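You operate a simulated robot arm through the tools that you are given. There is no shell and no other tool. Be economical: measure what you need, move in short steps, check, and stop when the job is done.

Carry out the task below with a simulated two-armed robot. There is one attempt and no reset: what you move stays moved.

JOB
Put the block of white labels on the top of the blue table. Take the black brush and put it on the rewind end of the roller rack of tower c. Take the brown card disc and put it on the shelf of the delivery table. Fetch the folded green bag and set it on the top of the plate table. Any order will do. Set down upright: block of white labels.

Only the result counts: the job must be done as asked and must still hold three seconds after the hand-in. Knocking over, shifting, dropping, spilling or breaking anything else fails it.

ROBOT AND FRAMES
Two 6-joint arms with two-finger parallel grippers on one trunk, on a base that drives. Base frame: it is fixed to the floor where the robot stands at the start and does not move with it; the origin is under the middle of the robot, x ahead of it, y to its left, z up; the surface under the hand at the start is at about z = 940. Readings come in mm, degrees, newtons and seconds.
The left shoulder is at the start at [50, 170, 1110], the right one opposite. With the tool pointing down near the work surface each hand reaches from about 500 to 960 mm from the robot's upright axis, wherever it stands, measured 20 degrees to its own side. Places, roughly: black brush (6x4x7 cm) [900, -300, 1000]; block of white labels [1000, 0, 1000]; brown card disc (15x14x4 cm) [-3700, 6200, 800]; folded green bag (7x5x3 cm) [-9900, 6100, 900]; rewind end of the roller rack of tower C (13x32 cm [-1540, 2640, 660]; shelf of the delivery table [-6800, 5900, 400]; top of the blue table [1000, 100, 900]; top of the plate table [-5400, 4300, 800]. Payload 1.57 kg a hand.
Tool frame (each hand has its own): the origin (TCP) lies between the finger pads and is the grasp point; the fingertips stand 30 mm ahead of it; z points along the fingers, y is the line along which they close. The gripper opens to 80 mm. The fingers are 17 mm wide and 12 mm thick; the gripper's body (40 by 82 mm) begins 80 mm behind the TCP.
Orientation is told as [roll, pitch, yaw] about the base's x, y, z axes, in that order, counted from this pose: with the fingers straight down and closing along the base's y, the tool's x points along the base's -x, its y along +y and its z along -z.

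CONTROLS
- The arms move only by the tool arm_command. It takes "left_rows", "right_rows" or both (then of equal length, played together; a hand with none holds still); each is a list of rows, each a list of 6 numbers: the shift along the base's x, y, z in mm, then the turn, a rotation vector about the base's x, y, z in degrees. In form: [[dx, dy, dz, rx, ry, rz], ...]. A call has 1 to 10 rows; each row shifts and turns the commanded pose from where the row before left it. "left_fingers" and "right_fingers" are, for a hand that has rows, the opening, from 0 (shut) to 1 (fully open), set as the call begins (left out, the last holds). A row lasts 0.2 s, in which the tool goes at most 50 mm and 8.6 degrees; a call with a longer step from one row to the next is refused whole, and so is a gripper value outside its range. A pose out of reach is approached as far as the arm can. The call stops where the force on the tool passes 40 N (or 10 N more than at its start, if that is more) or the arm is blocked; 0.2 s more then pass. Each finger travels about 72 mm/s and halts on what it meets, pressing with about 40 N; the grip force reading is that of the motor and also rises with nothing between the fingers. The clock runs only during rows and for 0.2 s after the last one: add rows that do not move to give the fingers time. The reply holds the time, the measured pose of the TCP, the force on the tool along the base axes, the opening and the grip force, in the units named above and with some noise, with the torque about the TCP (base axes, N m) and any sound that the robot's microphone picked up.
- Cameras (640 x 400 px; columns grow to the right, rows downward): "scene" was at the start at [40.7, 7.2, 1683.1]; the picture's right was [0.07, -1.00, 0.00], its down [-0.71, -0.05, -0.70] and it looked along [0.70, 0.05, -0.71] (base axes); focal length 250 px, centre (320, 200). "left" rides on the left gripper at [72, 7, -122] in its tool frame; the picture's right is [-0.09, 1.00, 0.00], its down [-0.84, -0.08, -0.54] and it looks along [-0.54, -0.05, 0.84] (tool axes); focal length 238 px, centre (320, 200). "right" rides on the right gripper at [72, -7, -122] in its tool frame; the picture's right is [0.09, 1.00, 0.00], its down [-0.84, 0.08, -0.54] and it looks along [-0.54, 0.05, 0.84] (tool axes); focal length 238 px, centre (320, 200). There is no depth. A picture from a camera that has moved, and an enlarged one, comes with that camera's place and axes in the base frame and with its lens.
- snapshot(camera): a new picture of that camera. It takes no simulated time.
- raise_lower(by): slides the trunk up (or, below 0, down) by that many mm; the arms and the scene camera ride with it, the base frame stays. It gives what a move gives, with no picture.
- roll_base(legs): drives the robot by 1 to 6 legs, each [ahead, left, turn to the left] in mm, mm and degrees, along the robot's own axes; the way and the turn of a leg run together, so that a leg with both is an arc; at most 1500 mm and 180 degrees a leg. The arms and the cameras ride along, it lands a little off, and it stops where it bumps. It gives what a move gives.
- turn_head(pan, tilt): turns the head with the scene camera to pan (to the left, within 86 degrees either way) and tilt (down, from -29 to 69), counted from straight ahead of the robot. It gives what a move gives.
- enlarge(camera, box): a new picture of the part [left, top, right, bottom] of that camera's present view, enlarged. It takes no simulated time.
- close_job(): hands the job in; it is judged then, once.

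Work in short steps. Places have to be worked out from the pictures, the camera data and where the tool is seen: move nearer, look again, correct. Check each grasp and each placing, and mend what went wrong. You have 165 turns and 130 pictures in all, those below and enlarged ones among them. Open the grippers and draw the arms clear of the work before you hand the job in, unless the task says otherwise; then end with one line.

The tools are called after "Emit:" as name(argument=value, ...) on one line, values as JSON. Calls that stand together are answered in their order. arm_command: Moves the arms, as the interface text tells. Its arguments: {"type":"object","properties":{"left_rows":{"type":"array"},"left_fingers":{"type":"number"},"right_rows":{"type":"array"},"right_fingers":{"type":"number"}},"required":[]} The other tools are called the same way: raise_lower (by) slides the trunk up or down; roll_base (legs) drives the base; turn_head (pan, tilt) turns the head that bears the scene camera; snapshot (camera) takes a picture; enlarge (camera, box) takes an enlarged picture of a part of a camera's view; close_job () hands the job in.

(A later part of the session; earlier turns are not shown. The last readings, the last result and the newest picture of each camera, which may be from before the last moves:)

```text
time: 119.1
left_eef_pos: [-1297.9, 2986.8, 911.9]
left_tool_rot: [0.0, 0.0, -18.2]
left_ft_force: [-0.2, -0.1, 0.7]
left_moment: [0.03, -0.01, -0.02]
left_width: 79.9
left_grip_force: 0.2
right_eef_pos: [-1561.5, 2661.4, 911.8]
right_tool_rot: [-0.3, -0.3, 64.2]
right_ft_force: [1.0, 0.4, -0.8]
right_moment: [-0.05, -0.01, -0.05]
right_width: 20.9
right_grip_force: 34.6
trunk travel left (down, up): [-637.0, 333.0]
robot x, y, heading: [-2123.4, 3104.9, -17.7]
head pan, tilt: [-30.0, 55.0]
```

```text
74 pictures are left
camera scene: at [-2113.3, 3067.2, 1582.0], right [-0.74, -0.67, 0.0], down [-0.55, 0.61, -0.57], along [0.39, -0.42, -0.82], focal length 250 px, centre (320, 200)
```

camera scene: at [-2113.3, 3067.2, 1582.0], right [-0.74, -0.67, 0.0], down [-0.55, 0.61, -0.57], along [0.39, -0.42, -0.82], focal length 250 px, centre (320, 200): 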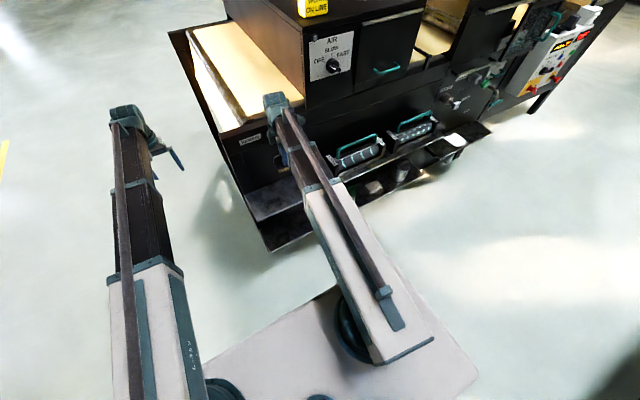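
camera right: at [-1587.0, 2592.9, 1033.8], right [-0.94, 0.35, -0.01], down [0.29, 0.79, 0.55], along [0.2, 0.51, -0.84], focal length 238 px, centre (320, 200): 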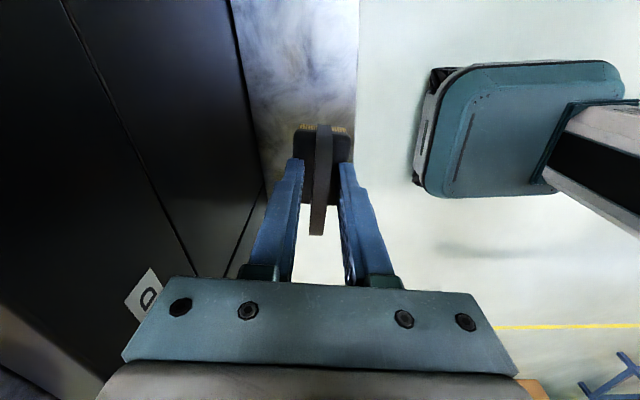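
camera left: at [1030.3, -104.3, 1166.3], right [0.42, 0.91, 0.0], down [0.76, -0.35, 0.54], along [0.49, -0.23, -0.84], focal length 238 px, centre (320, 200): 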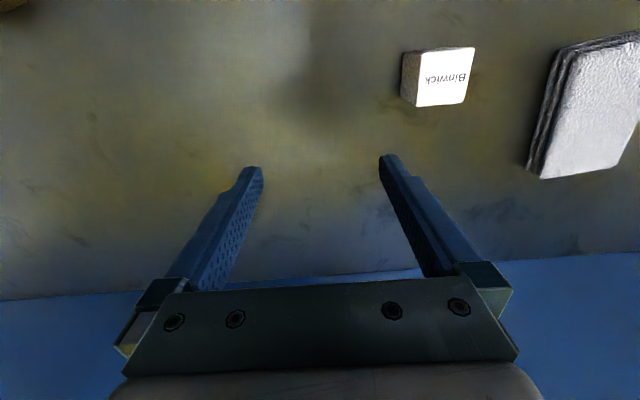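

Clearances look good: wall ~110 mm ahead of the brush, outer edge ~49 mm behind. Lower to near contact.

Emit:
raise_lower(by=-160)

Emit:
enlarge(camera="right", box=[200, 60, 420, 260])

```text
time: 120.9
left_eef_pos: [-1298.0, 2987.1, 752.1]
left_tool_rot: [0.0, -0.1, -18.1]
left_ft_force: [-0.1, -1.4, 0.2]
left_moment: [-0.01, -0.02, -0.02]
left_width: 79.9
left_grip_force: 0.0
right_eef_pos: [-1562.5, 2662.5, 751.5]
right_tool_rot: [-0.3, -0.4, 64.2]
right_ft_force: [0.1, 0.1, -0.4]
right_moment: [0.01, 0.02, -0.03]
right_width: 21.0
right_grip_force: 34.1
trunk travel left (down, up): [-477.0, 493.0]
robot x, y, heading: [-2122.4, 3107.2, -17.9]
head pan, tilt: [-30.0, 55.0]
```

```text
2.00 times, centred on (310, 160) of right
camera zoom: at [-1587.0, 2592.9, 873.8], right [-0.94, 0.35, -0.01], down [0.29, 0.79, 0.55], along [0.2, 0.51, -0.84], focal length 477 px, centre (340, 280)
```

zoom: 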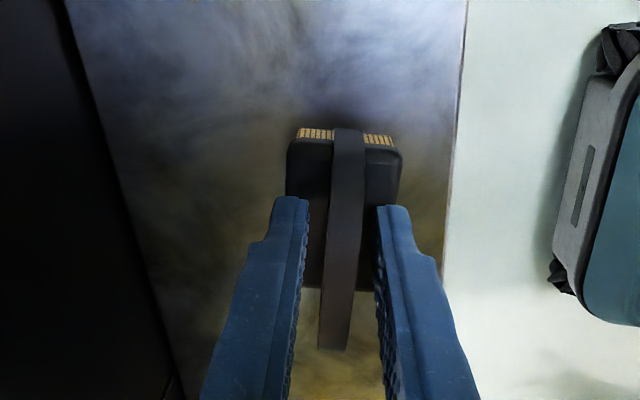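

Brush is well over the shelf. Step down to contact.

Emit:
raise_lower(by=-14)

Emit:
raise_lower(by=-4)

Emit:
raise_lower(by=-3)

Emit:
raise_lower(by=-3)

```text
time: 121.5
left_eef_pos: [-1297.8, 2987.6, 737.8]
left_tool_rot: [0.0, 0.0, -18.1]
left_ft_force: [-0.1, 0.2, -0.2]
left_moment: [0.0, 0.0, -0.01]
left_width: 80.1
left_grip_force: 0.1
right_eef_pos: [-1561.5, 2662.0, 737.1]
right_tool_rot: [-0.3, -0.4, 64.2]
right_ft_force: [-0.1, 0.2, 0.2]
right_moment: [0.0, -0.04, 0.03]
right_width: 21.0
right_grip_force: 33.6
trunk travel left (down, up): [-463.0, 507.0]
robot x, y, heading: [-2124.2, 3109.1, -17.7]
head pan, tilt: [-30.0, 55.0]
```

```text
time: 122.0
left_eef_pos: [-1297.4, 2987.0, 733.8]
left_tool_rot: [0.0, 0.0, -18.1]
left_ft_force: [0.9, -0.2, 0.5]
left_moment: [-0.05, 0.0, 0.0]
left_width: 80.0
left_grip_force: 0.0
right_eef_pos: [-1561.2, 2661.2, 732.2]
right_tool_rot: [-0.3, -0.3, 64.2]
right_ft_force: [-0.1, 0.4, -1.3]
right_moment: [-0.02, -0.01, 0.01]
right_width: 21.1
right_grip_force: 33.5
trunk travel left (down, up): [-459.0, 511.0]
robot x, y, heading: [-2121.3, 3109.2, -17.6]
head pan, tilt: [-30.0, 55.0]
```

```text
time: 122.6
left_eef_pos: [-1297.7, 2987.8, 730.9]
left_tool_rot: [0.1, 0.0, -18.1]
left_ft_force: [-0.1, 0.3, -0.4]
left_moment: [0.02, 0.01, -0.01]
left_width: 80.0
left_grip_force: 0.1
right_eef_pos: [-1560.9, 2661.1, 730.5]
right_tool_rot: [-0.3, -0.5, 64.2]
right_ft_force: [-0.4, -1.0, 0.0]
right_moment: [0.01, 0.02, 0.03]
right_width: 21.2
right_grip_force: 34.2
trunk travel left (down, up): [-456.0, 514.0]
robot x, y, heading: [-2125.1, 3106.5, -17.4]
head pan, tilt: [-30.0, 55.0]
```

```text
time: 123.1
left_eef_pos: [-1298.0, 2987.6, 728.5]
left_tool_rot: [0.0, -0.1, -18.1]
left_ft_force: [0.4, -0.5, 0.0]
left_moment: [-0.01, -0.01, -0.02]
left_width: 80.0
left_grip_force: 0.0
right_eef_pos: [-1561.0, 2661.8, 727.0]
right_tool_rot: [-0.3, -0.4, 64.2]
right_ft_force: [-0.9, 0.1, -1.7]
right_moment: [-0.01, 0.02, 0.03]
right_width: 21.0
right_grip_force: 34.3
trunk travel left (down, up): [-453.0, 517.0]
robot x, y, heading: [-2122.1, 3107.2, -18.1]
head pan, tilt: [-30.0, 55.0]
```

Still no contact; continue.

Emit:
raise_lower(by=-3)

Emit:
raise_lower(by=-3)

Emit:
raise_lower(by=-2)

Emit:
raise_lower(by=-2)

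Emit:
enlarge(camera="right", box=[200, 60, 420, 260])

```text
time: 123.6
left_eef_pos: [-1298.9, 2986.8, 724.2]
left_tool_rot: [0.0, 0.0, -18.1]
left_ft_force: [0.9, 1.0, -0.1]
left_moment: [-0.03, -0.01, -0.01]
left_width: 79.7
left_grip_force: 0.0
right_eef_pos: [-1560.3, 2662.0, 724.1]
right_tool_rot: [-0.3, -0.5, 64.3]
right_ft_force: [-0.5, -0.3, -0.9]
right_moment: [-0.01, -0.02, 0.02]
right_width: 21.2
right_grip_force: 34.5
trunk travel left (down, up): [-450.0, 520.0]
robot x, y, heading: [-2124.4, 3106.2, -18.0]
head pan, tilt: [-30.0, 55.0]
```

```text
time: 124.1
left_eef_pos: [-1298.1, 2987.7, 723.5]
left_tool_rot: [0.0, -0.1, -18.1]
left_ft_force: [0.1, 0.0, -0.4]
left_moment: [0.02, -0.03, 0.0]
left_width: 80.0
left_grip_force: 0.1
right_eef_pos: [-1559.6, 2662.6, 724.1]
right_tool_rot: [-0.5, -0.3, 64.2]
right_ft_force: [6.7, -2.9, 30.3]
right_moment: [-0.17, 0.14, 0.02]
right_width: 20.8
right_grip_force: 34.3
trunk travel left (down, up): [-447.0, 523.0]
robot x, y, heading: [-2123.6, 3110.0, -17.9]
head pan, tilt: [-30.0, 55.0]
```

```text
time: 124.5
left_eef_pos: [-1298.2, 2986.9, 724.0]
left_tool_rot: [0.0, -0.1, -18.1]
left_ft_force: [1.3, -0.1, 0.4]
left_moment: [0.01, 0.02, 0.03]
left_width: 79.9
left_grip_force: 0.1
right_eef_pos: [-1560.7, 2661.1, 723.9]
right_tool_rot: [-0.6, -0.2, 64.2]
right_ft_force: [0.8, 0.8, 30.0]
right_moment: [-0.04, 0.2, 0.01]
right_width: 20.7
right_grip_force: 34.6
trunk travel left (down, up): [-447.0, 523.0]
robot x, y, heading: [-2123.3, 3108.9, -18.0]
head pan, tilt: [-30.0, 55.0]
stopped: the force on the tool passed its limit at 45 N (the readings are from after the stop); the commanded pose is now the measured one
```

```text
time: 124.8
left_eef_pos: [-1298.7, 2987.5, 722.9]
left_tool_rot: [0.0, -0.1, -18.1]
left_ft_force: [-0.2, -0.8, -0.4]
left_moment: [-0.01, -0.01, 0.02]
left_width: 79.9
left_grip_force: 0.2
right_eef_pos: [-1560.7, 2661.1, 723.9]
right_tool_rot: [-0.5, -0.4, 64.1]
right_ft_force: [0.4, 1.3, 34.9]
right_moment: [-0.03, 0.22, 0.0]
right_width: 21.1
right_grip_force: 35.0
trunk travel left (down, up): [-447.0, 523.0]
robot x, y, heading: [-2124.8, 3105.5, -17.7]
head pan, tilt: [-30.0, 55.0]
stopped: the force on the tool passed its limit at 45 N (the readings are from after the stop); the commanded pose is now the measured one
```

```text
2.00 times, centred on (310, 160) of right
camera zoom: at [-1587.4, 2593.5, 845.3], right [-0.94, 0.35, -0.01], down [0.29, 0.79, 0.55], along [0.2, 0.51, -0.84], focal length 477 px, centre (340, 280)
```

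zoom: 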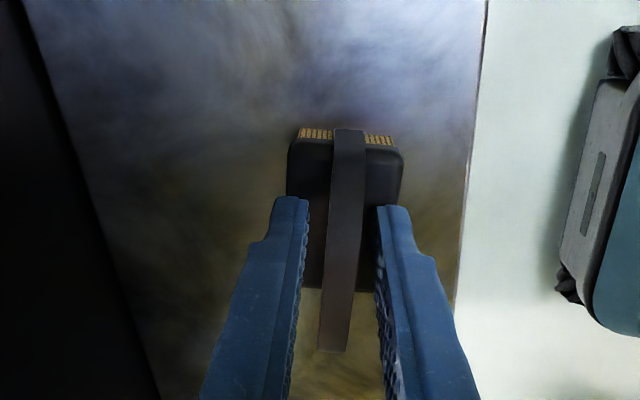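

Contact made (30 N). Open the right hand, rise, and check.

Emit:
arm_command(right_rows=[[0, 0, 0, 0, 0, 0], [0, 0, 0, 0, 0, 0], [0, 0, 0, 0, 0, 0], [0, 0, 0, 0, 0, 0]], right_fingers=0.7)

Emit:
raise_lower(by=100)

Emit:
snapshot(camera="right")

```text
time: 125.8
left_eef_pos: [-1297.2, 2986.2, 721.2]
left_tool_rot: [0.0, 0.0, -18.1]
left_ft_force: [0.1, 0.7, -0.5]
left_moment: [0.05, -0.01, 0.0]
left_width: 79.9
left_grip_force: 0.0
right_eef_pos: [-1559.3, 2660.1, 722.2]
right_tool_rot: [-0.4, -0.2, 64.2]
right_ft_force: [-0.5, -0.5, 0.0]
right_moment: [0.03, 0.0, 0.0]
right_width: 55.9
right_grip_force: 0.1
trunk travel left (down, up): [-447.0, 523.0]
robot x, y, heading: [-2126.7, 3107.0, -17.8]
head pan, tilt: [-30.0, 55.0]
```

```text
time: 127.1
left_eef_pos: [-1297.0, 2987.2, 820.9]
left_tool_rot: [0.0, 0.0, -18.1]
left_ft_force: [0.0, -0.5, 0.4]
left_moment: [0.0, -0.03, 0.01]
left_width: 80.1
left_grip_force: 0.1
right_eef_pos: [-1559.4, 2660.0, 821.7]
right_tool_rot: [-0.6, -0.3, 64.1]
right_ft_force: [-0.3, -0.3, 0.3]
right_moment: [-0.01, -0.02, -0.01]
right_width: 55.9
right_grip_force: 0.0
trunk travel left (down, up): [-547.0, 423.0]
robot x, y, heading: [-2123.1, 3107.4, -17.5]
head pan, tilt: [-30.0, 55.0]
```

```text
71 pictures are left
camera right: at [-1585.9, 2592.3, 943.2], right [-0.94, 0.35, -0.01], down [0.29, 0.79, 0.55], along [0.2, 0.51, -0.84], focal length 238 px, centre (320, 200)
```

right: 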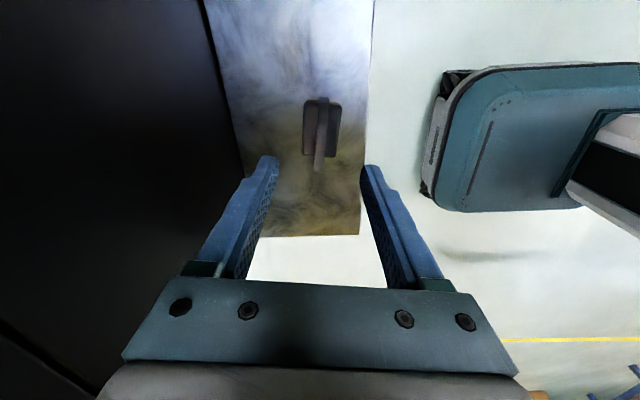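

Brush stands on the shelf's rewind end. Raise the trunk, leave the aisle sideways, turn to face down the walkway (-x'), and look.

Emit:
raise_lower(by=330)

Emit:
roll_base(legs=[[0, 950, 0], [0, 0, 90], [0, 0, 89.7]])

Emit:
turn_head(pan=0, tilt=15)

Emit:
snapshot(camera="scene")

```text
time: 130.4
left_eef_pos: [-1297.2, 2986.6, 1150.5]
left_tool_rot: [0.0, 0.0, -18.0]
left_ft_force: [0.0, 0.3, -0.2]
left_moment: [0.0, 0.01, 0.05]
left_width: 79.9
left_grip_force: 0.1
right_eef_pos: [-1558.7, 2660.4, 1152.1]
right_tool_rot: [-0.5, -0.3, 64.2]
right_ft_force: [0.1, -1.0, -0.1]
right_moment: [-0.03, 0.0, 0.0]
right_width: 55.9
right_grip_force: 0.0
trunk travel left (down, up): [-877.0, 93.0]
robot x, y, heading: [-2123.5, 3107.6, -17.9]
head pan, tilt: [-30.0, 55.0]
```

```text
time: 143.0
left_eef_pos: [-2664.6, 4121.0, 1150.1]
left_tool_rot: [0.0, -0.1, 162.2]
left_ft_force: [0.5, -0.1, 0.0]
left_moment: [0.01, 0.04, 0.01]
left_width: 79.8
left_grip_force: 0.1
right_eef_pos: [-2404.2, 4448.8, 1151.4]
right_tool_rot: [-0.5, -0.2, -115.4]
right_ft_force: [0.8, 0.3, -0.8]
right_moment: [0.02, 0.02, -0.02]
right_width: 56.1
right_grip_force: 0.0
trunk travel left (down, up): [-877.0, 93.0]
robot x, y, heading: [-1835.3, 4007.3, 162.7]
head pan, tilt: [-30.0, 55.0]
```

```text
time: 144.0
left_eef_pos: [-2664.5, 4122.0, 1151.6]
left_tool_rot: [0.0, 0.1, 162.4]
left_ft_force: [0.0, 0.7, -0.5]
left_moment: [-0.02, 0.0, -0.03]
left_width: 80.2
left_grip_force: 0.1
right_eef_pos: [-2404.6, 4449.2, 1151.5]
right_tool_rot: [-0.5, -0.3, -115.4]
right_ft_force: [0.8, -0.8, 0.7]
right_moment: [0.05, 0.01, -0.02]
right_width: 55.8
right_grip_force: 0.0
trunk travel left (down, up): [-877.0, 93.0]
robot x, y, heading: [-1835.9, 4009.3, 162.7]
head pan, tilt: [0.0, 15.0]
```

```text
70 pictures are left
camera scene: at [-1889.3, 4025.7, 1881.7], right [0.3, 0.95, 0.0], down [0.25, -0.08, -0.97], along [-0.92, 0.29, -0.26], focal length 250 px, centre (320, 200)
```

scene: 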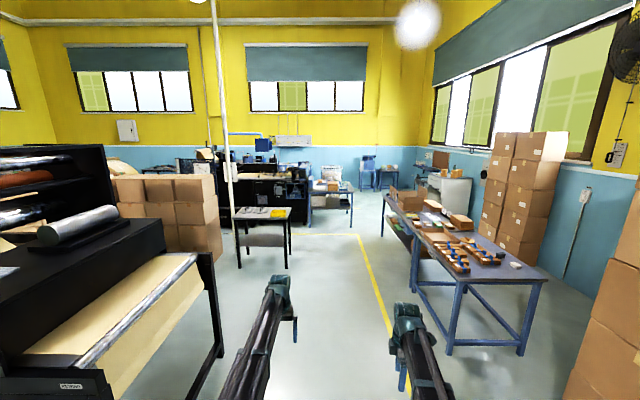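

The disc should project near (468,241), on the blue bench at right. Enlarge.

Emit:
enlarge(camera="scene", box=[380, 180, 560, 300])

Emit:
enlarge(camera="scene", box=[220, 120, 480, 280])

```text
3.33 times, centred on (470, 240) of scene
camera zoom: at [-1889.3, 4025.7, 1881.7], right [0.3, 0.95, 0.0], down [0.25, -0.08, -0.97], along [-0.92, 0.29, -0.26], focal length 833 px, centre (-180, 67)
```

zoom: 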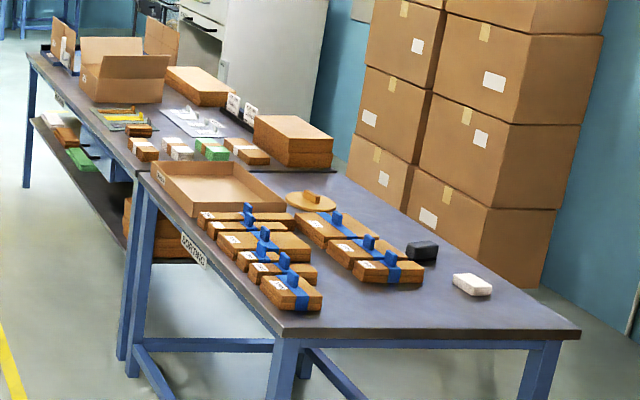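

```text
2.46 times, centred on (350, 200) of scene
camera zoom: at [-1889.3, 4025.7, 1881.7], right [0.3, 0.95, 0.0], down [0.25, -0.08, -0.97], along [-0.92, 0.29, -0.26], focal length 615 px, centre (246, 200)
```

zoom: 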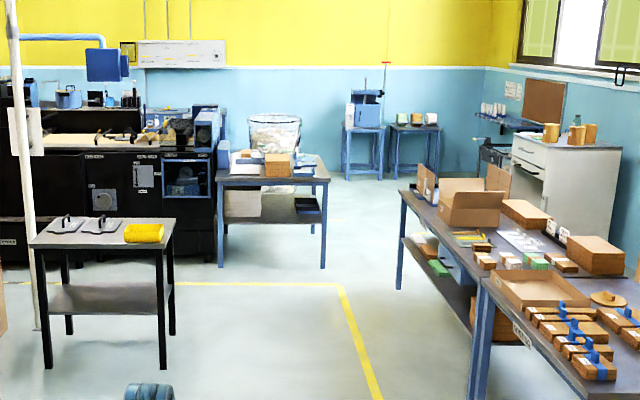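

Disc (round card with a knob) found on the bench at ≈(-3694,6173); the delivery table shelf and plate table are also seen. Before going on, I test what the arm can do vertically and in tilt, here in free space.

Emit:
arm_command(left_rows=[[0, 0, -20, 0, 0, 0], [0, 0, -20, 0, 0, 0], [0, 0, 0, 0, 0, 0]])

Emit:
arm_command(right_rows=[[0, 0, 20, 0, 0, 0], [0, 0, 20, 0, 0, 0], [0, 0, 0, 0, 0, 0]])

```text
time: 144.8
left_eef_pos: [-2663.9, 4120.7, 1150.7]
left_tool_rot: [-0.1, 0.0, 162.4]
left_ft_force: [-0.9, -0.6, -0.4]
left_moment: [0.03, -0.01, 0.01]
left_width: 80.2
left_grip_force: 0.1
left hand out of reach, approached as far as the arm can: row 1, 2
right_eef_pos: [-2404.8, 4449.6, 1150.2]
right_tool_rot: [-0.5, -0.3, -115.4]
right_ft_force: [0.9, 0.6, -0.7]
right_moment: [0.02, -0.02, 0.03]
right_width: 56.2
right_grip_force: 0.1
trunk travel left (down, up): [-877.0, 93.0]
robot x, y, heading: [-1839.2, 4009.6, 162.7]
head pan, tilt: [0.0, 15.0]
```

```text
time: 145.6
left_eef_pos: [-2663.9, 4121.7, 1150.5]
left_tool_rot: [0.0, 0.0, 162.3]
left_ft_force: [0.2, 0.1, -0.1]
left_moment: [0.0, -0.01, 0.04]
left_width: 80.2
left_grip_force: 0.1
right_eef_pos: [-2404.7, 4449.8, 1151.7]
right_tool_rot: [-0.4, -0.4, -115.5]
right_ft_force: [0.2, -0.8, 0.1]
right_moment: [0.04, -0.03, -0.02]
right_width: 55.7
right_grip_force: 0.0
right hand out of reach, approached as far as the arm can: row 1, 2
trunk travel left (down, up): [-877.0, 93.0]
robot x, y, heading: [-1836.4, 4008.9, 162.3]
head pan, tilt: [0.0, 15.0]
```

Vertical motion only by trunk, confirmed. Test tilting the left tool forward (fingers toward ahead).

Emit:
arm_command(left_rows=[[0, 0, 0, 2.4, 7.6, 0], [0, 0, 0, 2.4, 7.6, 0], [0, 0, 0, 2.4, 7.6, 0], [0, 0, 0, 0, 0, 0]])

```text
time: 146.6
left_eef_pos: [-2665.8, 4122.4, 1169.1]
left_tool_rot: [0.1, -23.9, 162.3]
left_ft_force: [0.5, 0.7, 0.2]
left_moment: [0.01, -0.02, -0.02]
left_width: 80.2
left_grip_force: 0.0
left hand out of reach, approached as far as the arm can: row 2, 3
right_eef_pos: [-2404.7, 4450.3, 1151.2]
right_tool_rot: [-0.4, -0.2, -115.4]
right_ft_force: [0.5, -0.6, 0.0]
right_moment: [0.03, 0.01, 0.01]
right_width: 56.0
right_grip_force: 0.0
trunk travel left (down, up): [-877.0, 93.0]
robot x, y, heading: [-1839.2, 4006.3, 162.6]
head pan, tilt: [0.0, 15.0]
```

Tilt works; the wrist sits ~214 mm above the TCP at a fixed height. Restore the tilt and drive toward the bench: go along the walkway to x'≈-5400, then turn to face the bench.

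Emit:
arm_command(left_rows=[[0, 0, 0, -2.4, -7.6, 0], [0, 0, 0, -2.4, -7.6, 0], [0, 0, 0, -2.4, -7.6, 0], [0, 0, 0, 0, 0, 0]])

Emit:
roll_base(legs=[[1200, 0, 0], [1100, 100, 0]])

Emit:
turn_head(pan=-70, tilt=40)

Emit:
snapshot(camera="scene")

```text
time: 147.6
left_eef_pos: [-2664.4, 4121.0, 1151.7]
left_tool_rot: [0.0, 0.2, 162.3]
left_ft_force: [0.1, -0.3, 0.0]
left_moment: [0.01, -0.02, 0.0]
left_width: 79.8
left_grip_force: 0.1
left hand out of reach, approached as far as the arm can: row 1, 2
right_eef_pos: [-2403.9, 4449.5, 1151.4]
right_tool_rot: [-0.5, -0.3, -115.4]
right_ft_force: [0.3, 0.0, -0.7]
right_moment: [-0.02, 0.03, 0.02]
right_width: 55.9
right_grip_force: 0.0
trunk travel left (down, up): [-877.0, 93.0]
robot x, y, heading: [-1837.8, 4007.7, 162.6]
head pan, tilt: [0.0, 15.0]
```

```text
time: 158.9
left_eef_pos: [-4864.0, 4756.1, 1150.4]
left_tool_rot: [0.0, -0.1, 160.9]
left_ft_force: [-0.7, 0.0, -0.1]
left_moment: [0.02, -0.01, 0.0]
left_width: 80.1
left_grip_force: 0.1
right_eef_pos: [-4595.8, 5078.3, 1149.9]
right_tool_rot: [-0.4, -0.3, -116.8]
right_ft_force: [0.3, -0.2, 0.9]
right_moment: [-0.02, -0.04, 0.01]
right_width: 56.1
right_grip_force: 0.0
trunk travel left (down, up): [-877.0, 93.0]
robot x, y, heading: [-4041.7, 4624.2, 161.3]
head pan, tilt: [0.0, 15.0]
```

```text
time: 160.3
left_eef_pos: [-4864.7, 4754.7, 1151.2]
left_tool_rot: [0.0, 0.0, 160.9]
left_ft_force: [-0.9, 0.7, -0.3]
left_moment: [0.03, -0.01, -0.01]
left_width: 80.1
left_grip_force: 0.1
right_eef_pos: [-4595.1, 5078.2, 1151.8]
right_tool_rot: [-0.5, -0.2, -116.8]
right_ft_force: [-0.4, 0.4, -0.4]
right_moment: [0.0, -0.01, 0.01]
right_width: 56.1
right_grip_force: 0.0
trunk travel left (down, up): [-877.0, 93.0]
robot x, y, heading: [-4037.7, 4622.9, 161.5]
head pan, tilt: [-70.0, 40.0]
```

```text
67 pictures are left
camera scene: at [-4004.4, 4696.7, 1842.2], right [1.0, 0.02, 0.0], down [0.01, -0.64, -0.77], along [-0.02, 0.77, -0.64], focal length 250 px, centre (320, 200)
```

scene: 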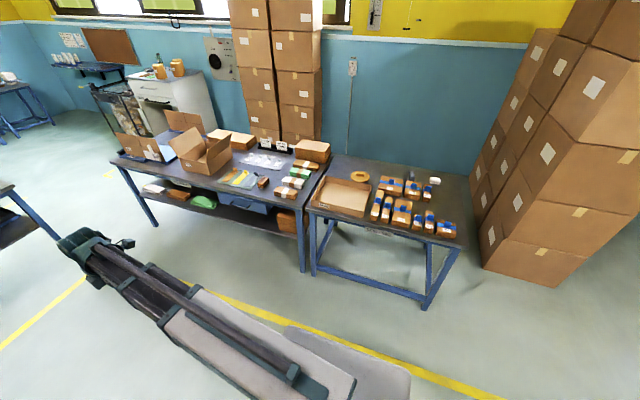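

Disc triangulated at ≈(-3740,6250,~770). Turn right to face the bench and advance, to use the left hand.

Emit:
roll_base(legs=[[0, 0, -89.5], [770, 0, 0]])

Emit:
turn_head(pan=10, tilt=50)

Emit:
snapshot(camera="scene")

Emit:
snapshot(camera="left")

```text
time: 168.2
left_eef_pos: [-3666.6, 6175.7, 1151.2]
left_tool_rot: [0.0, 0.1, 71.2]
left_ft_force: [0.5, 0.2, 0.6]
left_moment: [-0.03, 0.0, 0.03]
left_width: 80.1
left_grip_force: 0.0
right_eef_pos: [-3343.6, 5908.8, 1152.1]
right_tool_rot: [-0.4, -0.4, 153.4]
right_ft_force: [0.6, 0.5, 0.3]
right_moment: [0.0, 0.0, -0.01]
right_width: 55.9
right_grip_force: 0.1
trunk travel left (down, up): [-877.0, 93.0]
robot x, y, heading: [-3794.8, 5350.3, 71.4]
head pan, tilt: [-70.0, 40.0]
```

```text
time: 169.8
left_eef_pos: [-3666.5, 6176.7, 1152.4]
left_tool_rot: [0.1, 0.0, 71.1]
left_ft_force: [0.8, 0.1, 0.2]
left_moment: [-0.01, -0.01, 0.06]
left_width: 80.1
left_grip_force: 0.1
right_eef_pos: [-3343.8, 5908.5, 1151.0]
right_tool_rot: [-0.6, -0.3, 153.4]
right_ft_force: [0.6, -0.3, 0.6]
right_moment: [0.04, 0.01, 0.02]
right_width: 56.2
right_grip_force: 0.0
trunk travel left (down, up): [-877.0, 93.0]
robot x, y, heading: [-3796.2, 5351.5, 71.3]
head pan, tilt: [10.0, 50.0]
```

```text
66 pictures are left
camera scene: at [-3799.0, 5391.6, 1828.0], right [0.99, -0.15, 0.0], down [-0.11, -0.76, -0.64], along [0.1, 0.64, -0.77], focal length 250 px, centre (320, 200)
```

scene: 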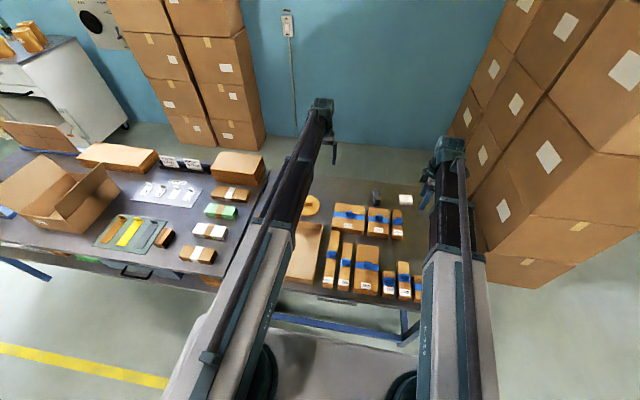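

```text
65 pictures are left
camera left: at [-3696.6, 6110.1, 1273.7], right [-0.91, 0.41, 0.0], down [0.34, 0.77, 0.54], along [0.22, 0.49, -0.84], focal length 238 px, centre (320, 200)
```

left: 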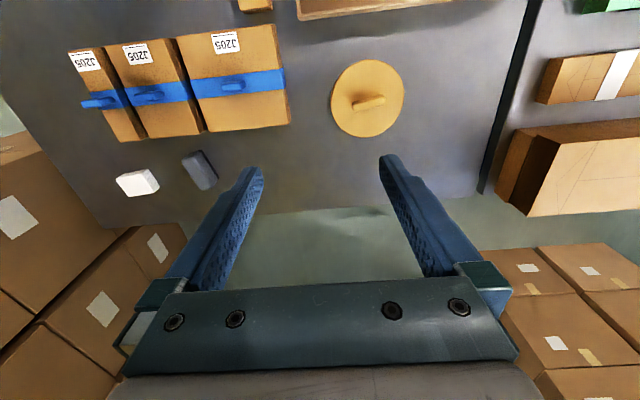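

Disc knob at ≈(-3749,6230), knob line nearly along base x. Rotate left gripper by -79° and move above it.

Emit:
arm_command(left_rows=[[-8.2, 5.4, 0, 0, 0, -7.9], [-8.2, 5.4, 0, 0, 0, -7.9], [-8.2, 5.4, 0, 0, 0, -7.9], [-8.2, 5.4, 0, 0, 0, -7.9], [-8.2, 5.4, 0, 0, 0, -7.9], [-8.2, 5.4, 0, 0, 0, -7.9], [-8.2, 5.4, 0, 0, 0, -7.9], [-8.2, 5.4, 0, 0, 0, -7.9], [-8.2, 5.4, 0, 0, 0, -7.9], [-8.2, 5.4, 0, 0, 0, -7.9]], left_fingers=1)

Emit:
snapshot(camera="left")

Emit:
snapshot(camera="right")

```text
time: 172.0
left_eef_pos: [-3749.6, 6229.1, 1150.4]
left_tool_rot: [0.0, 0.0, -7.9]
left_ft_force: [0.6, 0.5, 0.6]
left_moment: [0.0, -0.01, -0.01]
left_width: 80.2
left_grip_force: 0.0
right_eef_pos: [-3343.6, 5908.8, 1151.7]
right_tool_rot: [-0.6, -0.3, 153.2]
right_ft_force: [0.2, 0.4, -0.3]
right_moment: [-0.04, -0.02, 0.02]
right_width: 55.9
right_grip_force: 0.2
trunk travel left (down, up): [-877.0, 93.0]
robot x, y, heading: [-3796.3, 5349.6, 71.3]
head pan, tilt: [10.0, 50.0]
```

```text
64 pictures are left
camera left: at [-3819.0, 6246.3, 1273.6], right [0.23, 0.97, 0.0], down [0.82, -0.19, 0.54], along [0.53, -0.12, -0.84], focal length 238 px, centre (320, 200)
```

left: 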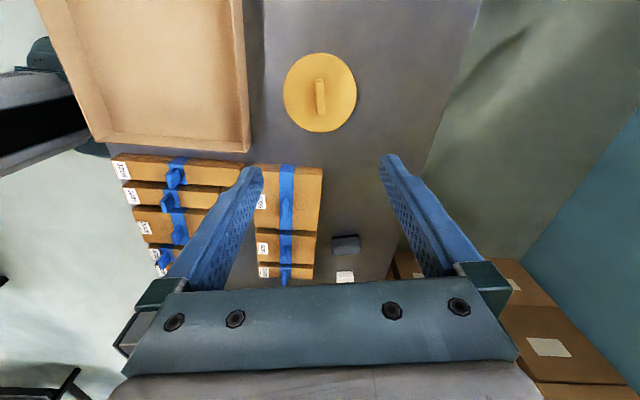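

```text
63 pictures are left
camera right: at [-3276.3, 5881.1, 1273.3], right [-0.36, -0.93, -0.01], down [-0.78, 0.3, 0.55], along [-0.51, 0.21, -0.84], focal length 238 px, centre (320, 200)
```

right: 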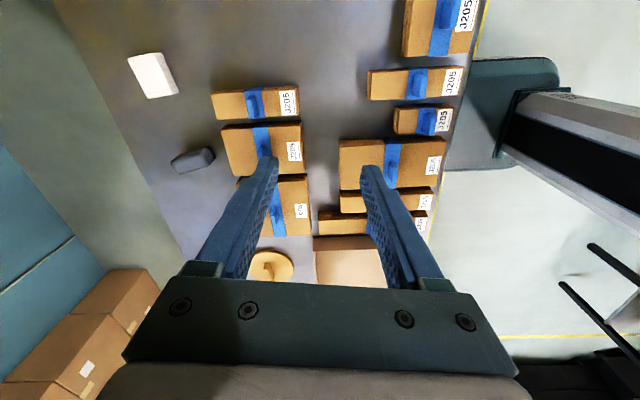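

Knob at ≈(-3740,6230), top z ≈795. The right hand hangs over strapped boxes, so I move it to a clear spot at the bench's right end and close it, and fine-align the left.

Emit:
arm_command(left_rows=[[5, 0, 0, 0, 0, -2.5], [4, 1, 0, 0, 0, -2.5], [0, 0, 0, 0, 0, 0], [0, 0, 0, 0, 0, 0]], right_rows=[[36, -11, 0, 0, 0, 0], [36, -11, 0, 0, 0, 0], [36, -11, 0, 0, 0, 0], [0, 0, 0, 0, 0, 0]], right_fingers=0)

Emit:
raise_lower(by=-260)

Emit:
snapshot(camera="left")

Emit:
snapshot(camera="right")

```text
time: 173.0
left_eef_pos: [-3741.3, 6230.4, 1150.7]
left_tool_rot: [0.0, 0.0, -12.9]
left_ft_force: [0.2, -0.2, -0.1]
left_moment: [-0.01, -0.03, -0.01]
left_width: 79.8
left_grip_force: 0.1
right_eef_pos: [-3235.9, 5875.0, 1152.1]
right_tool_rot: [-0.5, -0.3, 153.5]
right_ft_force: [-0.6, -0.2, -0.4]
right_moment: [0.0, 0.01, 0.0]
right_width: 0.3
right_grip_force: 21.7
trunk travel left (down, up): [-877.0, 93.0]
robot x, y, heading: [-3797.5, 5348.4, 71.5]
head pan, tilt: [10.0, 50.0]
```

```text
time: 175.7
left_eef_pos: [-3739.6, 6229.5, 890.7]
left_tool_rot: [0.0, 0.0, -12.9]
left_ft_force: [-0.2, 0.0, 0.0]
left_moment: [-0.05, 0.04, 0.01]
left_width: 80.1
left_grip_force: 0.1
right_eef_pos: [-3236.5, 5875.3, 891.2]
right_tool_rot: [-0.5, -0.3, 153.5]
right_ft_force: [-1.0, 0.4, 0.5]
right_moment: [0.03, -0.02, 0.04]
right_width: 0.1
right_grip_force: 21.1
trunk travel left (down, up): [-617.0, 353.0]
robot x, y, heading: [-3797.9, 5349.5, 71.1]
head pan, tilt: [10.0, 50.0]
```

```text
62 pictures are left
camera left: at [-3809.0, 6252.9, 1013.8], right [0.31, 0.95, 0.0], down [0.8, -0.26, 0.54], along [0.51, -0.17, -0.84], focal length 238 px, centre (320, 200)
```

left: 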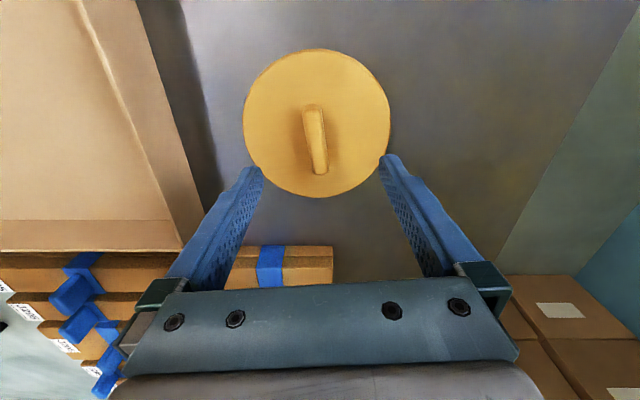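

```text
61 pictures are left
camera right: at [-3168.9, 5847.6, 1013.4], right [-0.36, -0.93, -0.01], down [-0.78, 0.3, 0.55], along [-0.51, 0.21, -0.84], focal length 238 px, centre (320, 200)
```

right: 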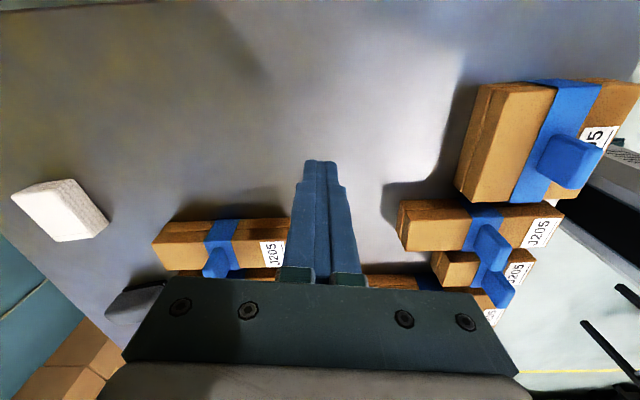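

Aligned within a few mm. Small correction and lower to grasp height.

Emit:
arm_command(left_rows=[[1, -4, 0, 0, 0, 3.5], [0, 0, 0, 0, 0, 0]])

Emit:
raise_lower(by=-76)

Emit:
snapshot(camera="left")

```text
time: 176.2
left_eef_pos: [-3738.3, 6227.0, 891.0]
left_tool_rot: [0.0, 0.0, -9.4]
left_ft_force: [-0.4, -0.5, 0.4]
left_moment: [0.0, -0.02, 0.01]
left_width: 79.8
left_grip_force: 0.1
right_eef_pos: [-3236.1, 5875.7, 891.6]
right_tool_rot: [-0.5, -0.3, 153.4]
right_ft_force: [-0.2, 0.2, 0.0]
right_moment: [-0.03, -0.01, 0.01]
right_width: 0.0
right_grip_force: 21.5
trunk travel left (down, up): [-617.0, 353.0]
robot x, y, heading: [-3798.9, 5349.6, 71.5]
head pan, tilt: [10.0, 50.0]
```

```text
time: 177.2
left_eef_pos: [-3740.3, 6225.1, 821.4]
left_tool_rot: [0.1, 0.0, -9.4]
left_ft_force: [0.7, -3.0, 23.7]
left_moment: [-0.51, 0.05, 0.01]
left_width: 78.0
left_grip_force: 0.1
right_eef_pos: [-3235.8, 5874.8, 821.5]
right_tool_rot: [-0.6, -0.4, 153.4]
right_ft_force: [0.3, -0.3, 0.2]
right_moment: [0.01, 0.02, -0.01]
right_width: 0.0
right_grip_force: 21.7
trunk travel left (down, up): [-545.0, 425.0]
robot x, y, heading: [-3798.9, 5349.6, 71.4]
head pan, tilt: [10.0, 50.0]
stopped: the force on the tool passed its limit at 102 N (the readings are from after the stop); the commanded pose is now the measured one
```

```text
60 pictures are left
camera left: at [-3809.6, 6243.6, 944.2], right [0.25, 0.97, 0.0], down [0.81, -0.21, 0.54], along [0.52, -0.14, -0.84], focal length 238 px, centre (320, 200)
```

left: 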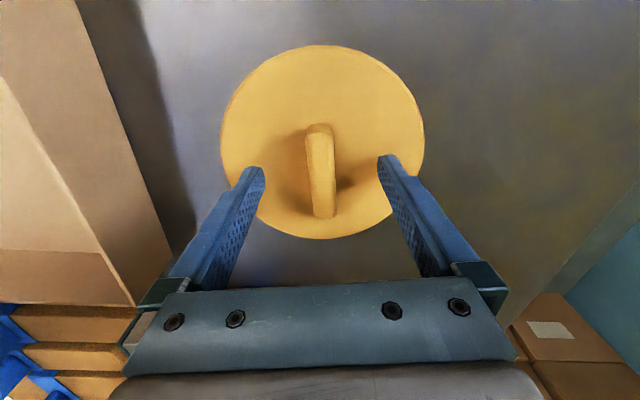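

Fingertips touched the disc at TCP 821, so the disc top is z≈791. Raise 4 mm, shift -10 mm along the knob, and close.

Emit:
raise_lower(by=5)

Emit:
arm_command(left_rows=[[-10, 2, 0, 0, 0, 0], [0, 0, 0, 0, 0, 0]])

Emit:
arm_command(left_rows=[[0, 0, 0, 0, 0, 0], [0, 0, 0, 0, 0, 0], [0, 0, 0, 0, 0, 0], [0, 0, 0, 0, 0, 0], [0, 0, 0, 0, 0, 0]], left_fingers=0)

Emit:
snapshot(camera="left")

```text
time: 177.8
left_eef_pos: [-3740.0, 6228.3, 824.0]
left_tool_rot: [0.1, 0.0, -9.4]
left_ft_force: [-0.7, 0.5, -0.3]
left_moment: [-0.04, 0.01, -0.01]
left_width: 80.0
left_grip_force: 0.1
right_eef_pos: [-3236.8, 5876.0, 824.6]
right_tool_rot: [-0.6, -0.3, 153.4]
right_ft_force: [1.1, -0.6, 0.1]
right_moment: [-0.01, 0.02, 0.01]
right_width: 0.0
right_grip_force: 21.3
trunk travel left (down, up): [-550.0, 420.0]
robot x, y, heading: [-3793.6, 5348.8, 71.5]
head pan, tilt: [10.0, 50.0]
```

```text
time: 178.4
left_eef_pos: [-3748.7, 6229.7, 824.5]
left_tool_rot: [0.1, 0.1, -9.4]
left_ft_force: [-0.4, 0.0, 0.2]
left_moment: [-0.03, 0.0, 0.03]
left_width: 79.8
left_grip_force: 0.0
right_eef_pos: [-3236.6, 5876.4, 824.0]
right_tool_rot: [-0.6, -0.3, 153.4]
right_ft_force: [-1.4, -0.5, 0.4]
right_moment: [-0.03, 0.01, 0.0]
right_width: 0.0
right_grip_force: 21.1
trunk travel left (down, up): [-550.0, 420.0]
robot x, y, heading: [-3799.1, 5349.8, 71.3]
head pan, tilt: [10.0, 50.0]
```

```text
time: 179.6
left_eef_pos: [-3748.9, 6228.8, 824.5]
left_tool_rot: [0.1, 0.0, -9.4]
left_ft_force: [-0.2, -0.1, 1.2]
left_moment: [-0.07, -0.01, 0.0]
left_width: 15.2
left_grip_force: 31.2
right_eef_pos: [-3236.6, 5876.3, 825.9]
right_tool_rot: [-0.5, -0.4, 153.4]
right_ft_force: [0.6, 0.0, 0.1]
right_moment: [-0.02, 0.0, 0.0]
right_width: 0.2
right_grip_force: 21.2
trunk travel left (down, up): [-550.0, 420.0]
robot x, y, heading: [-3795.5, 5349.9, 71.6]
head pan, tilt: [10.0, 50.0]
```

```text
59 pictures are left
camera left: at [-3819.1, 6247.6, 947.3], right [0.25, 0.97, 0.0], down [0.81, -0.21, 0.54], along [0.52, -0.14, -0.84], focal length 238 px, centre (320, 200)
```

left: 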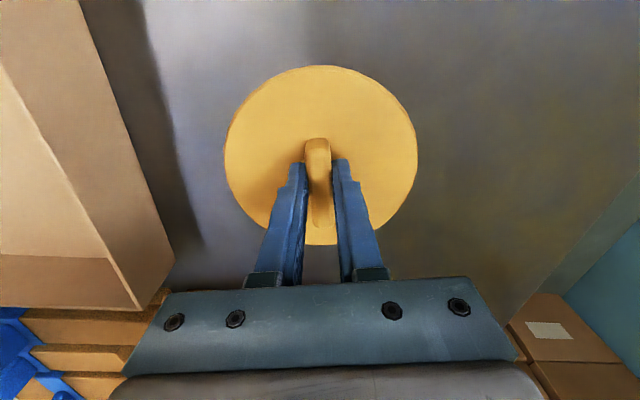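

Knob gripped at 15.2 mm. Lift gently and check.

Emit:
raise_lower(by=15)

Emit:
raise_lower(by=60)

Emit:
raise_lower(by=200)

Emit:
snapshot(camera="left")

```text
time: 180.2
left_eef_pos: [-3749.2, 6230.4, 839.1]
left_tool_rot: [0.1, 0.1, -9.4]
left_ft_force: [0.2, 0.3, -0.8]
left_moment: [-0.02, 0.0, -0.02]
left_width: 15.2
left_grip_force: 31.4
right_eef_pos: [-3235.2, 5877.1, 839.4]
right_tool_rot: [-0.5, -0.3, 153.3]
right_ft_force: [-0.3, 0.3, 0.1]
right_moment: [-0.02, 0.0, 0.0]
right_width: 0.2
right_grip_force: 21.2
trunk travel left (down, up): [-565.0, 405.0]
robot x, y, heading: [-3794.2, 5353.6, 71.6]
head pan, tilt: [10.0, 50.0]
```

```text
time: 181.2
left_eef_pos: [-3748.5, 6229.7, 899.5]
left_tool_rot: [0.1, 0.0, -9.4]
left_ft_force: [0.7, 0.4, -1.2]
left_moment: [0.03, -0.02, 0.02]
left_width: 15.4
left_grip_force: 31.0
right_eef_pos: [-3237.1, 5876.9, 899.2]
right_tool_rot: [-0.5, -0.4, 153.4]
right_ft_force: [0.5, -0.3, 0.4]
right_moment: [-0.02, 0.01, 0.01]
right_width: 0.0
right_grip_force: 21.3
trunk travel left (down, up): [-625.0, 345.0]
robot x, y, heading: [-3797.8, 5350.1, 71.3]
head pan, tilt: [10.0, 50.0]
```

```text
time: 183.4
left_eef_pos: [-3748.6, 6229.6, 1098.5]
left_tool_rot: [0.1, -0.1, -9.4]
left_ft_force: [0.0, -0.8, -0.5]
left_moment: [0.01, 0.02, -0.02]
left_width: 15.4
left_grip_force: 31.0
right_eef_pos: [-3236.1, 5875.9, 1100.5]
right_tool_rot: [-0.5, -0.3, 153.4]
right_ft_force: [0.0, 0.6, 0.2]
right_moment: [-0.05, -0.01, 0.01]
right_width: 0.0
right_grip_force: 20.9
trunk travel left (down, up): [-825.0, 145.0]
robot x, y, heading: [-3800.1, 5349.6, 71.5]
head pan, tilt: [10.0, 50.0]
```

```text
58 pictures are left
camera left: at [-3819.0, 6247.8, 1222.1], right [0.25, 0.97, 0.0], down [0.81, -0.21, 0.54], along [0.52, -0.14, -0.84], focal length 238 px, centre (320, 200)
```

left: 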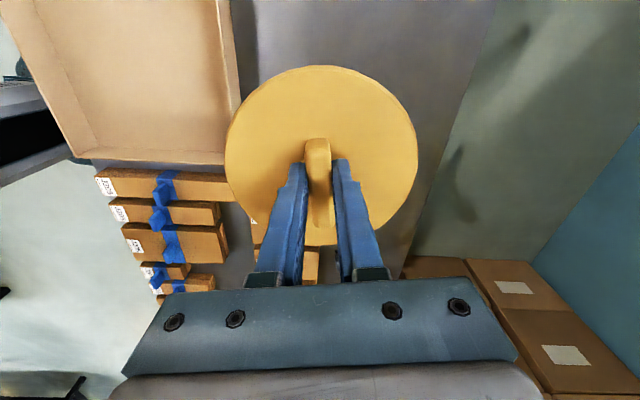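

Disc is securely held. Back away, turn left to face -x', and drive toward the delivery table.

Emit:
roll_base(legs=[[-600, 0, 0], [0, 0, 90]])

Emit:
turn_head(pan=0, tilt=20)

Emit:
snapshot(camera="scene")

```text
time: 190.6
left_eef_pos: [-4865.3, 4836.3, 1098.8]
left_tool_rot: [0.2, -0.1, 80.3]
left_ft_force: [-0.2, 0.3, -0.4]
left_moment: [0.0, 0.0, 0.0]
left_width: 15.3
left_grip_force: 31.2
right_eef_pos: [-4509.3, 5346.6, 1099.6]
right_tool_rot: [-0.5, -0.3, -117.0]
right_ft_force: [0.1, 0.4, 0.1]
right_moment: [0.01, -0.05, 0.03]
right_width: 0.0
right_grip_force: 21.3
trunk travel left (down, up): [-825.0, 145.0]
robot x, y, heading: [-3985.9, 4782.5, 161.3]
head pan, tilt: [10.0, 50.0]
```

```text
time: 191.5
left_eef_pos: [-4865.9, 4836.7, 1098.7]
left_tool_rot: [0.1, -0.1, 80.3]
left_ft_force: [0.4, -0.1, -1.9]
left_moment: [-0.02, 0.01, 0.03]
left_width: 15.3
left_grip_force: 30.9
right_eef_pos: [-4511.1, 5346.9, 1099.0]
right_tool_rot: [-0.6, -0.2, -117.0]
right_ft_force: [1.0, -0.4, 0.9]
right_moment: [-0.03, -0.02, 0.05]
right_width: 0.0
right_grip_force: 21.0
trunk travel left (down, up): [-825.0, 145.0]
robot x, y, heading: [-3985.8, 4783.2, 161.4]
head pan, tilt: [0.0, 20.0]
```

```text
57 pictures are left
camera scene: at [-4039.0, 4802.9, 1822.1], right [0.32, 0.95, 0.0], down [0.32, -0.11, -0.94], along [-0.89, 0.3, -0.34], focal length 250 px, centre (320, 200)
```

scene: 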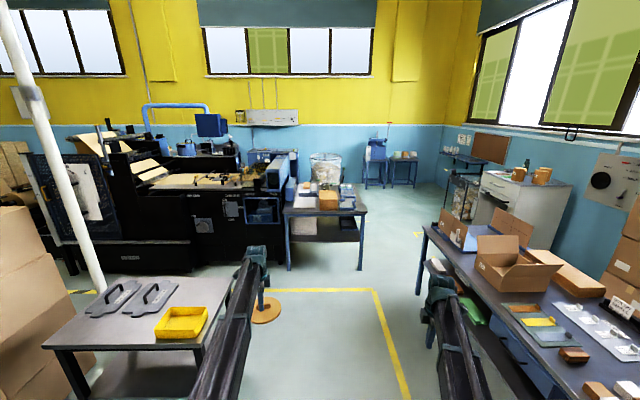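

Emit:
enlarge(camera="scene", box=[260, 140, 400, 280])

Emit:
enlarge(camera="scene", box=[30, 250, 270, 400])

Emit:
enlarge(camera="scene", box=[120, 90, 440, 230])

```text
2.86 times, centred on (330, 210) of scene
camera zoom: at [-4039.0, 4802.9, 1822.1], right [0.32, 0.95, 0.0], down [0.32, -0.11, -0.94], along [-0.89, 0.3, -0.34], focal length 714 px, centre (291, 171)
```

zoom: 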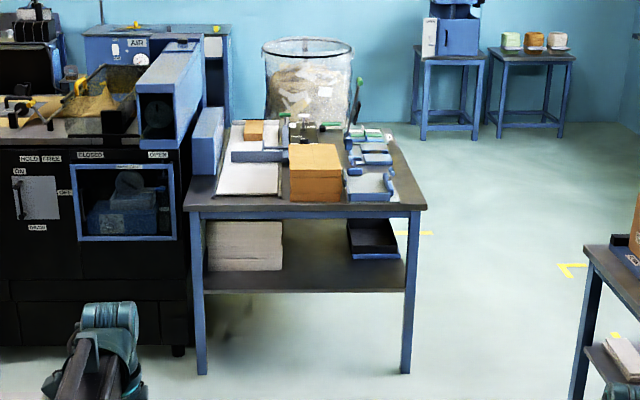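

```text
2.67 times, centred on (150, 325) of scene
camera zoom: at [-4039.0, 4802.9, 1822.1], right [0.32, 0.95, 0.0], down [0.32, -0.11, -0.94], along [-0.89, 0.3, -0.34], focal length 666 px, centre (773, -133)
```

zoom: 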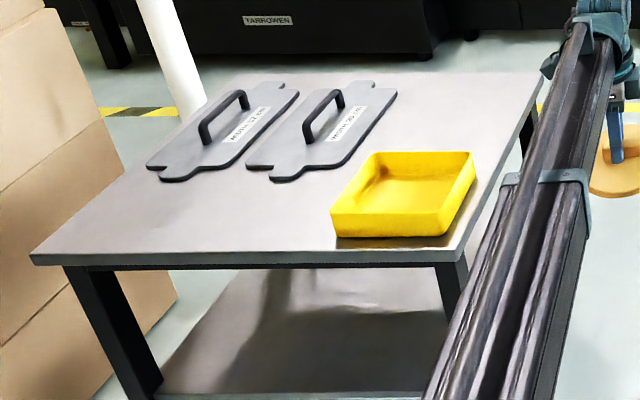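

```text
2.00 times, centred on (280, 160) of scene
camera zoom: at [-4039.0, 4802.9, 1822.1], right [0.32, 0.95, 0.0], down [0.32, -0.11, -0.94], along [-0.89, 0.3, -0.34], focal length 500 px, centre (400, 280)
```

zoom: 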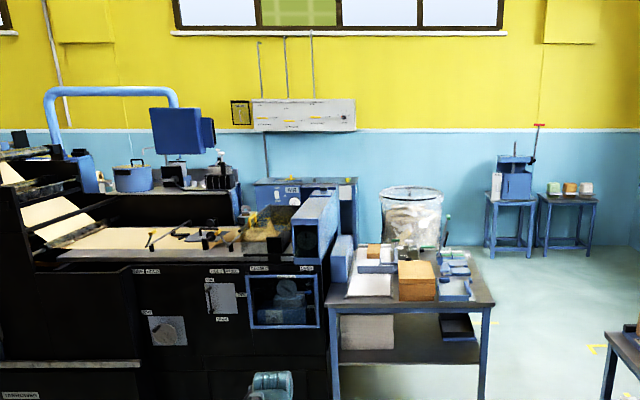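

Delivery table: front plane x'≈-7872, shelf z≈395, apron underside ≈710, free space in the shelf's front middle (y'≈3525). I'll insert the disc with the tool tilted forward (knob plane along forward, so it can pivot flat on contact). First yaw the left hand +81° and draw the right hand in.

Emit:
arm_command(left_rows=[[0, 0, 0, 0, 0, 8.1], [0, 0, 0, 0, 0, 8.1], [0, 0, 0, 0, 0, 8.1], [0, 0, 0, 0, 0, 8.1], [0, 0, 0, 0, 0, 8.1], [0, 0, 0, 0, 0, 8.1], [0, 0, 0, 0, 0, 8.1], [0, 0, 0, 0, 0, 8.1], [0, 0, 0, 0, 0, 8.1], [0, 0, 0, 0, 0, 8.1]], right_rows=[[1, -16, 0, 0, 0, 0], [1, -16, 0, 0, 0, 0], [1, -16, 0, 0, 0, 0], [1, -16, 0, 0, 0, 0], [1, -16, 0, 0, 0, 0], [1, -16, 0, 0, 0, 0], [1, -16, 0, 0, 0, 0], [1, -16, 0, 0, 0, 0], [1, -16, 0, 0, 0, 0], [1, -16, 0, 0, 0, 0]])

Emit:
roll_base(legs=[[800, 0, 0.4], [500, -400, 0]])

Emit:
turn_head(pan=10, tilt=40)

Emit:
snapshot(camera="scene")

```text
time: 193.7
left_eef_pos: [-4865.9, 4835.5, 1099.8]
left_tool_rot: [0.1, -0.1, 161.5]
left_ft_force: [0.7, 0.5, -1.2]
left_moment: [0.0, -0.03, -0.01]
left_width: 15.3
left_grip_force: 31.3
right_eef_pos: [-4499.4, 5187.3, 1100.3]
right_tool_rot: [-0.6, -0.4, -116.9]
right_ft_force: [0.1, 0.3, 0.4]
right_moment: [0.02, 0.02, 0.02]
right_width: 0.2
right_grip_force: 21.5
trunk travel left (down, up): [-825.0, 145.0]
robot x, y, heading: [-3986.8, 4782.3, 161.4]
head pan, tilt: [0.0, 20.0]
```

```text
time: 201.2
left_eef_pos: [-5966.0, 5647.4, 1099.5]
left_tool_rot: [0.1, 0.1, 160.9]
left_ft_force: [-0.1, -0.4, -1.4]
left_moment: [-0.02, -0.06, 0.01]
left_width: 15.1
left_grip_force: 31.5
right_eef_pos: [-5597.6, 5996.1, 1099.5]
right_tool_rot: [-0.4, -0.3, -117.3]
right_ft_force: [-0.1, 0.2, -0.4]
right_moment: [0.01, 0.01, -0.02]
right_width: 0.1
right_grip_force: 21.4
trunk travel left (down, up): [-825.0, 145.0]
robot x, y, heading: [-5087.5, 5587.4, 161.0]
head pan, tilt: [0.0, 20.0]
```

```text
time: 202.0
left_eef_pos: [-5965.6, 5646.6, 1099.8]
left_tool_rot: [0.1, 0.0, 160.8]
left_ft_force: [-0.1, -0.4, -0.9]
left_moment: [-0.02, 0.01, -0.01]
left_width: 15.2
left_grip_force: 31.3
right_eef_pos: [-5598.6, 5996.0, 1099.2]
right_tool_rot: [-0.5, -0.3, -117.3]
right_ft_force: [0.1, -0.4, 0.2]
right_moment: [0.02, 0.0, 0.01]
right_width: 0.0
right_grip_force: 21.5
trunk travel left (down, up): [-825.0, 145.0]
robot x, y, heading: [-5087.1, 5583.6, 161.0]
head pan, tilt: [10.0, 40.0]
```

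```text
53 pictures are left
camera scene: at [-5135.3, 5589.6, 1790.8], right [0.16, 0.99, 0.0], down [0.63, -0.1, -0.77], along [-0.76, 0.12, -0.64], focal length 250 px, centre (320, 200)
```

scene: 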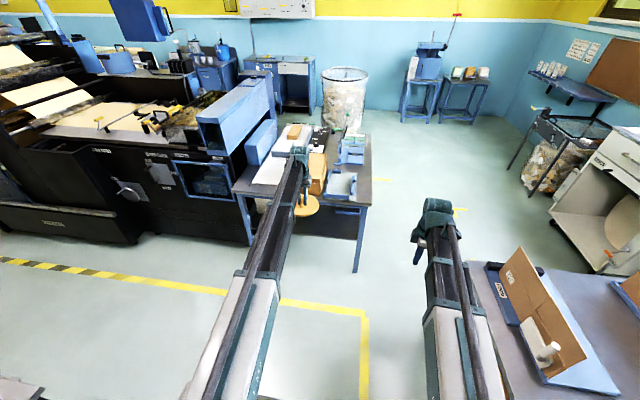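

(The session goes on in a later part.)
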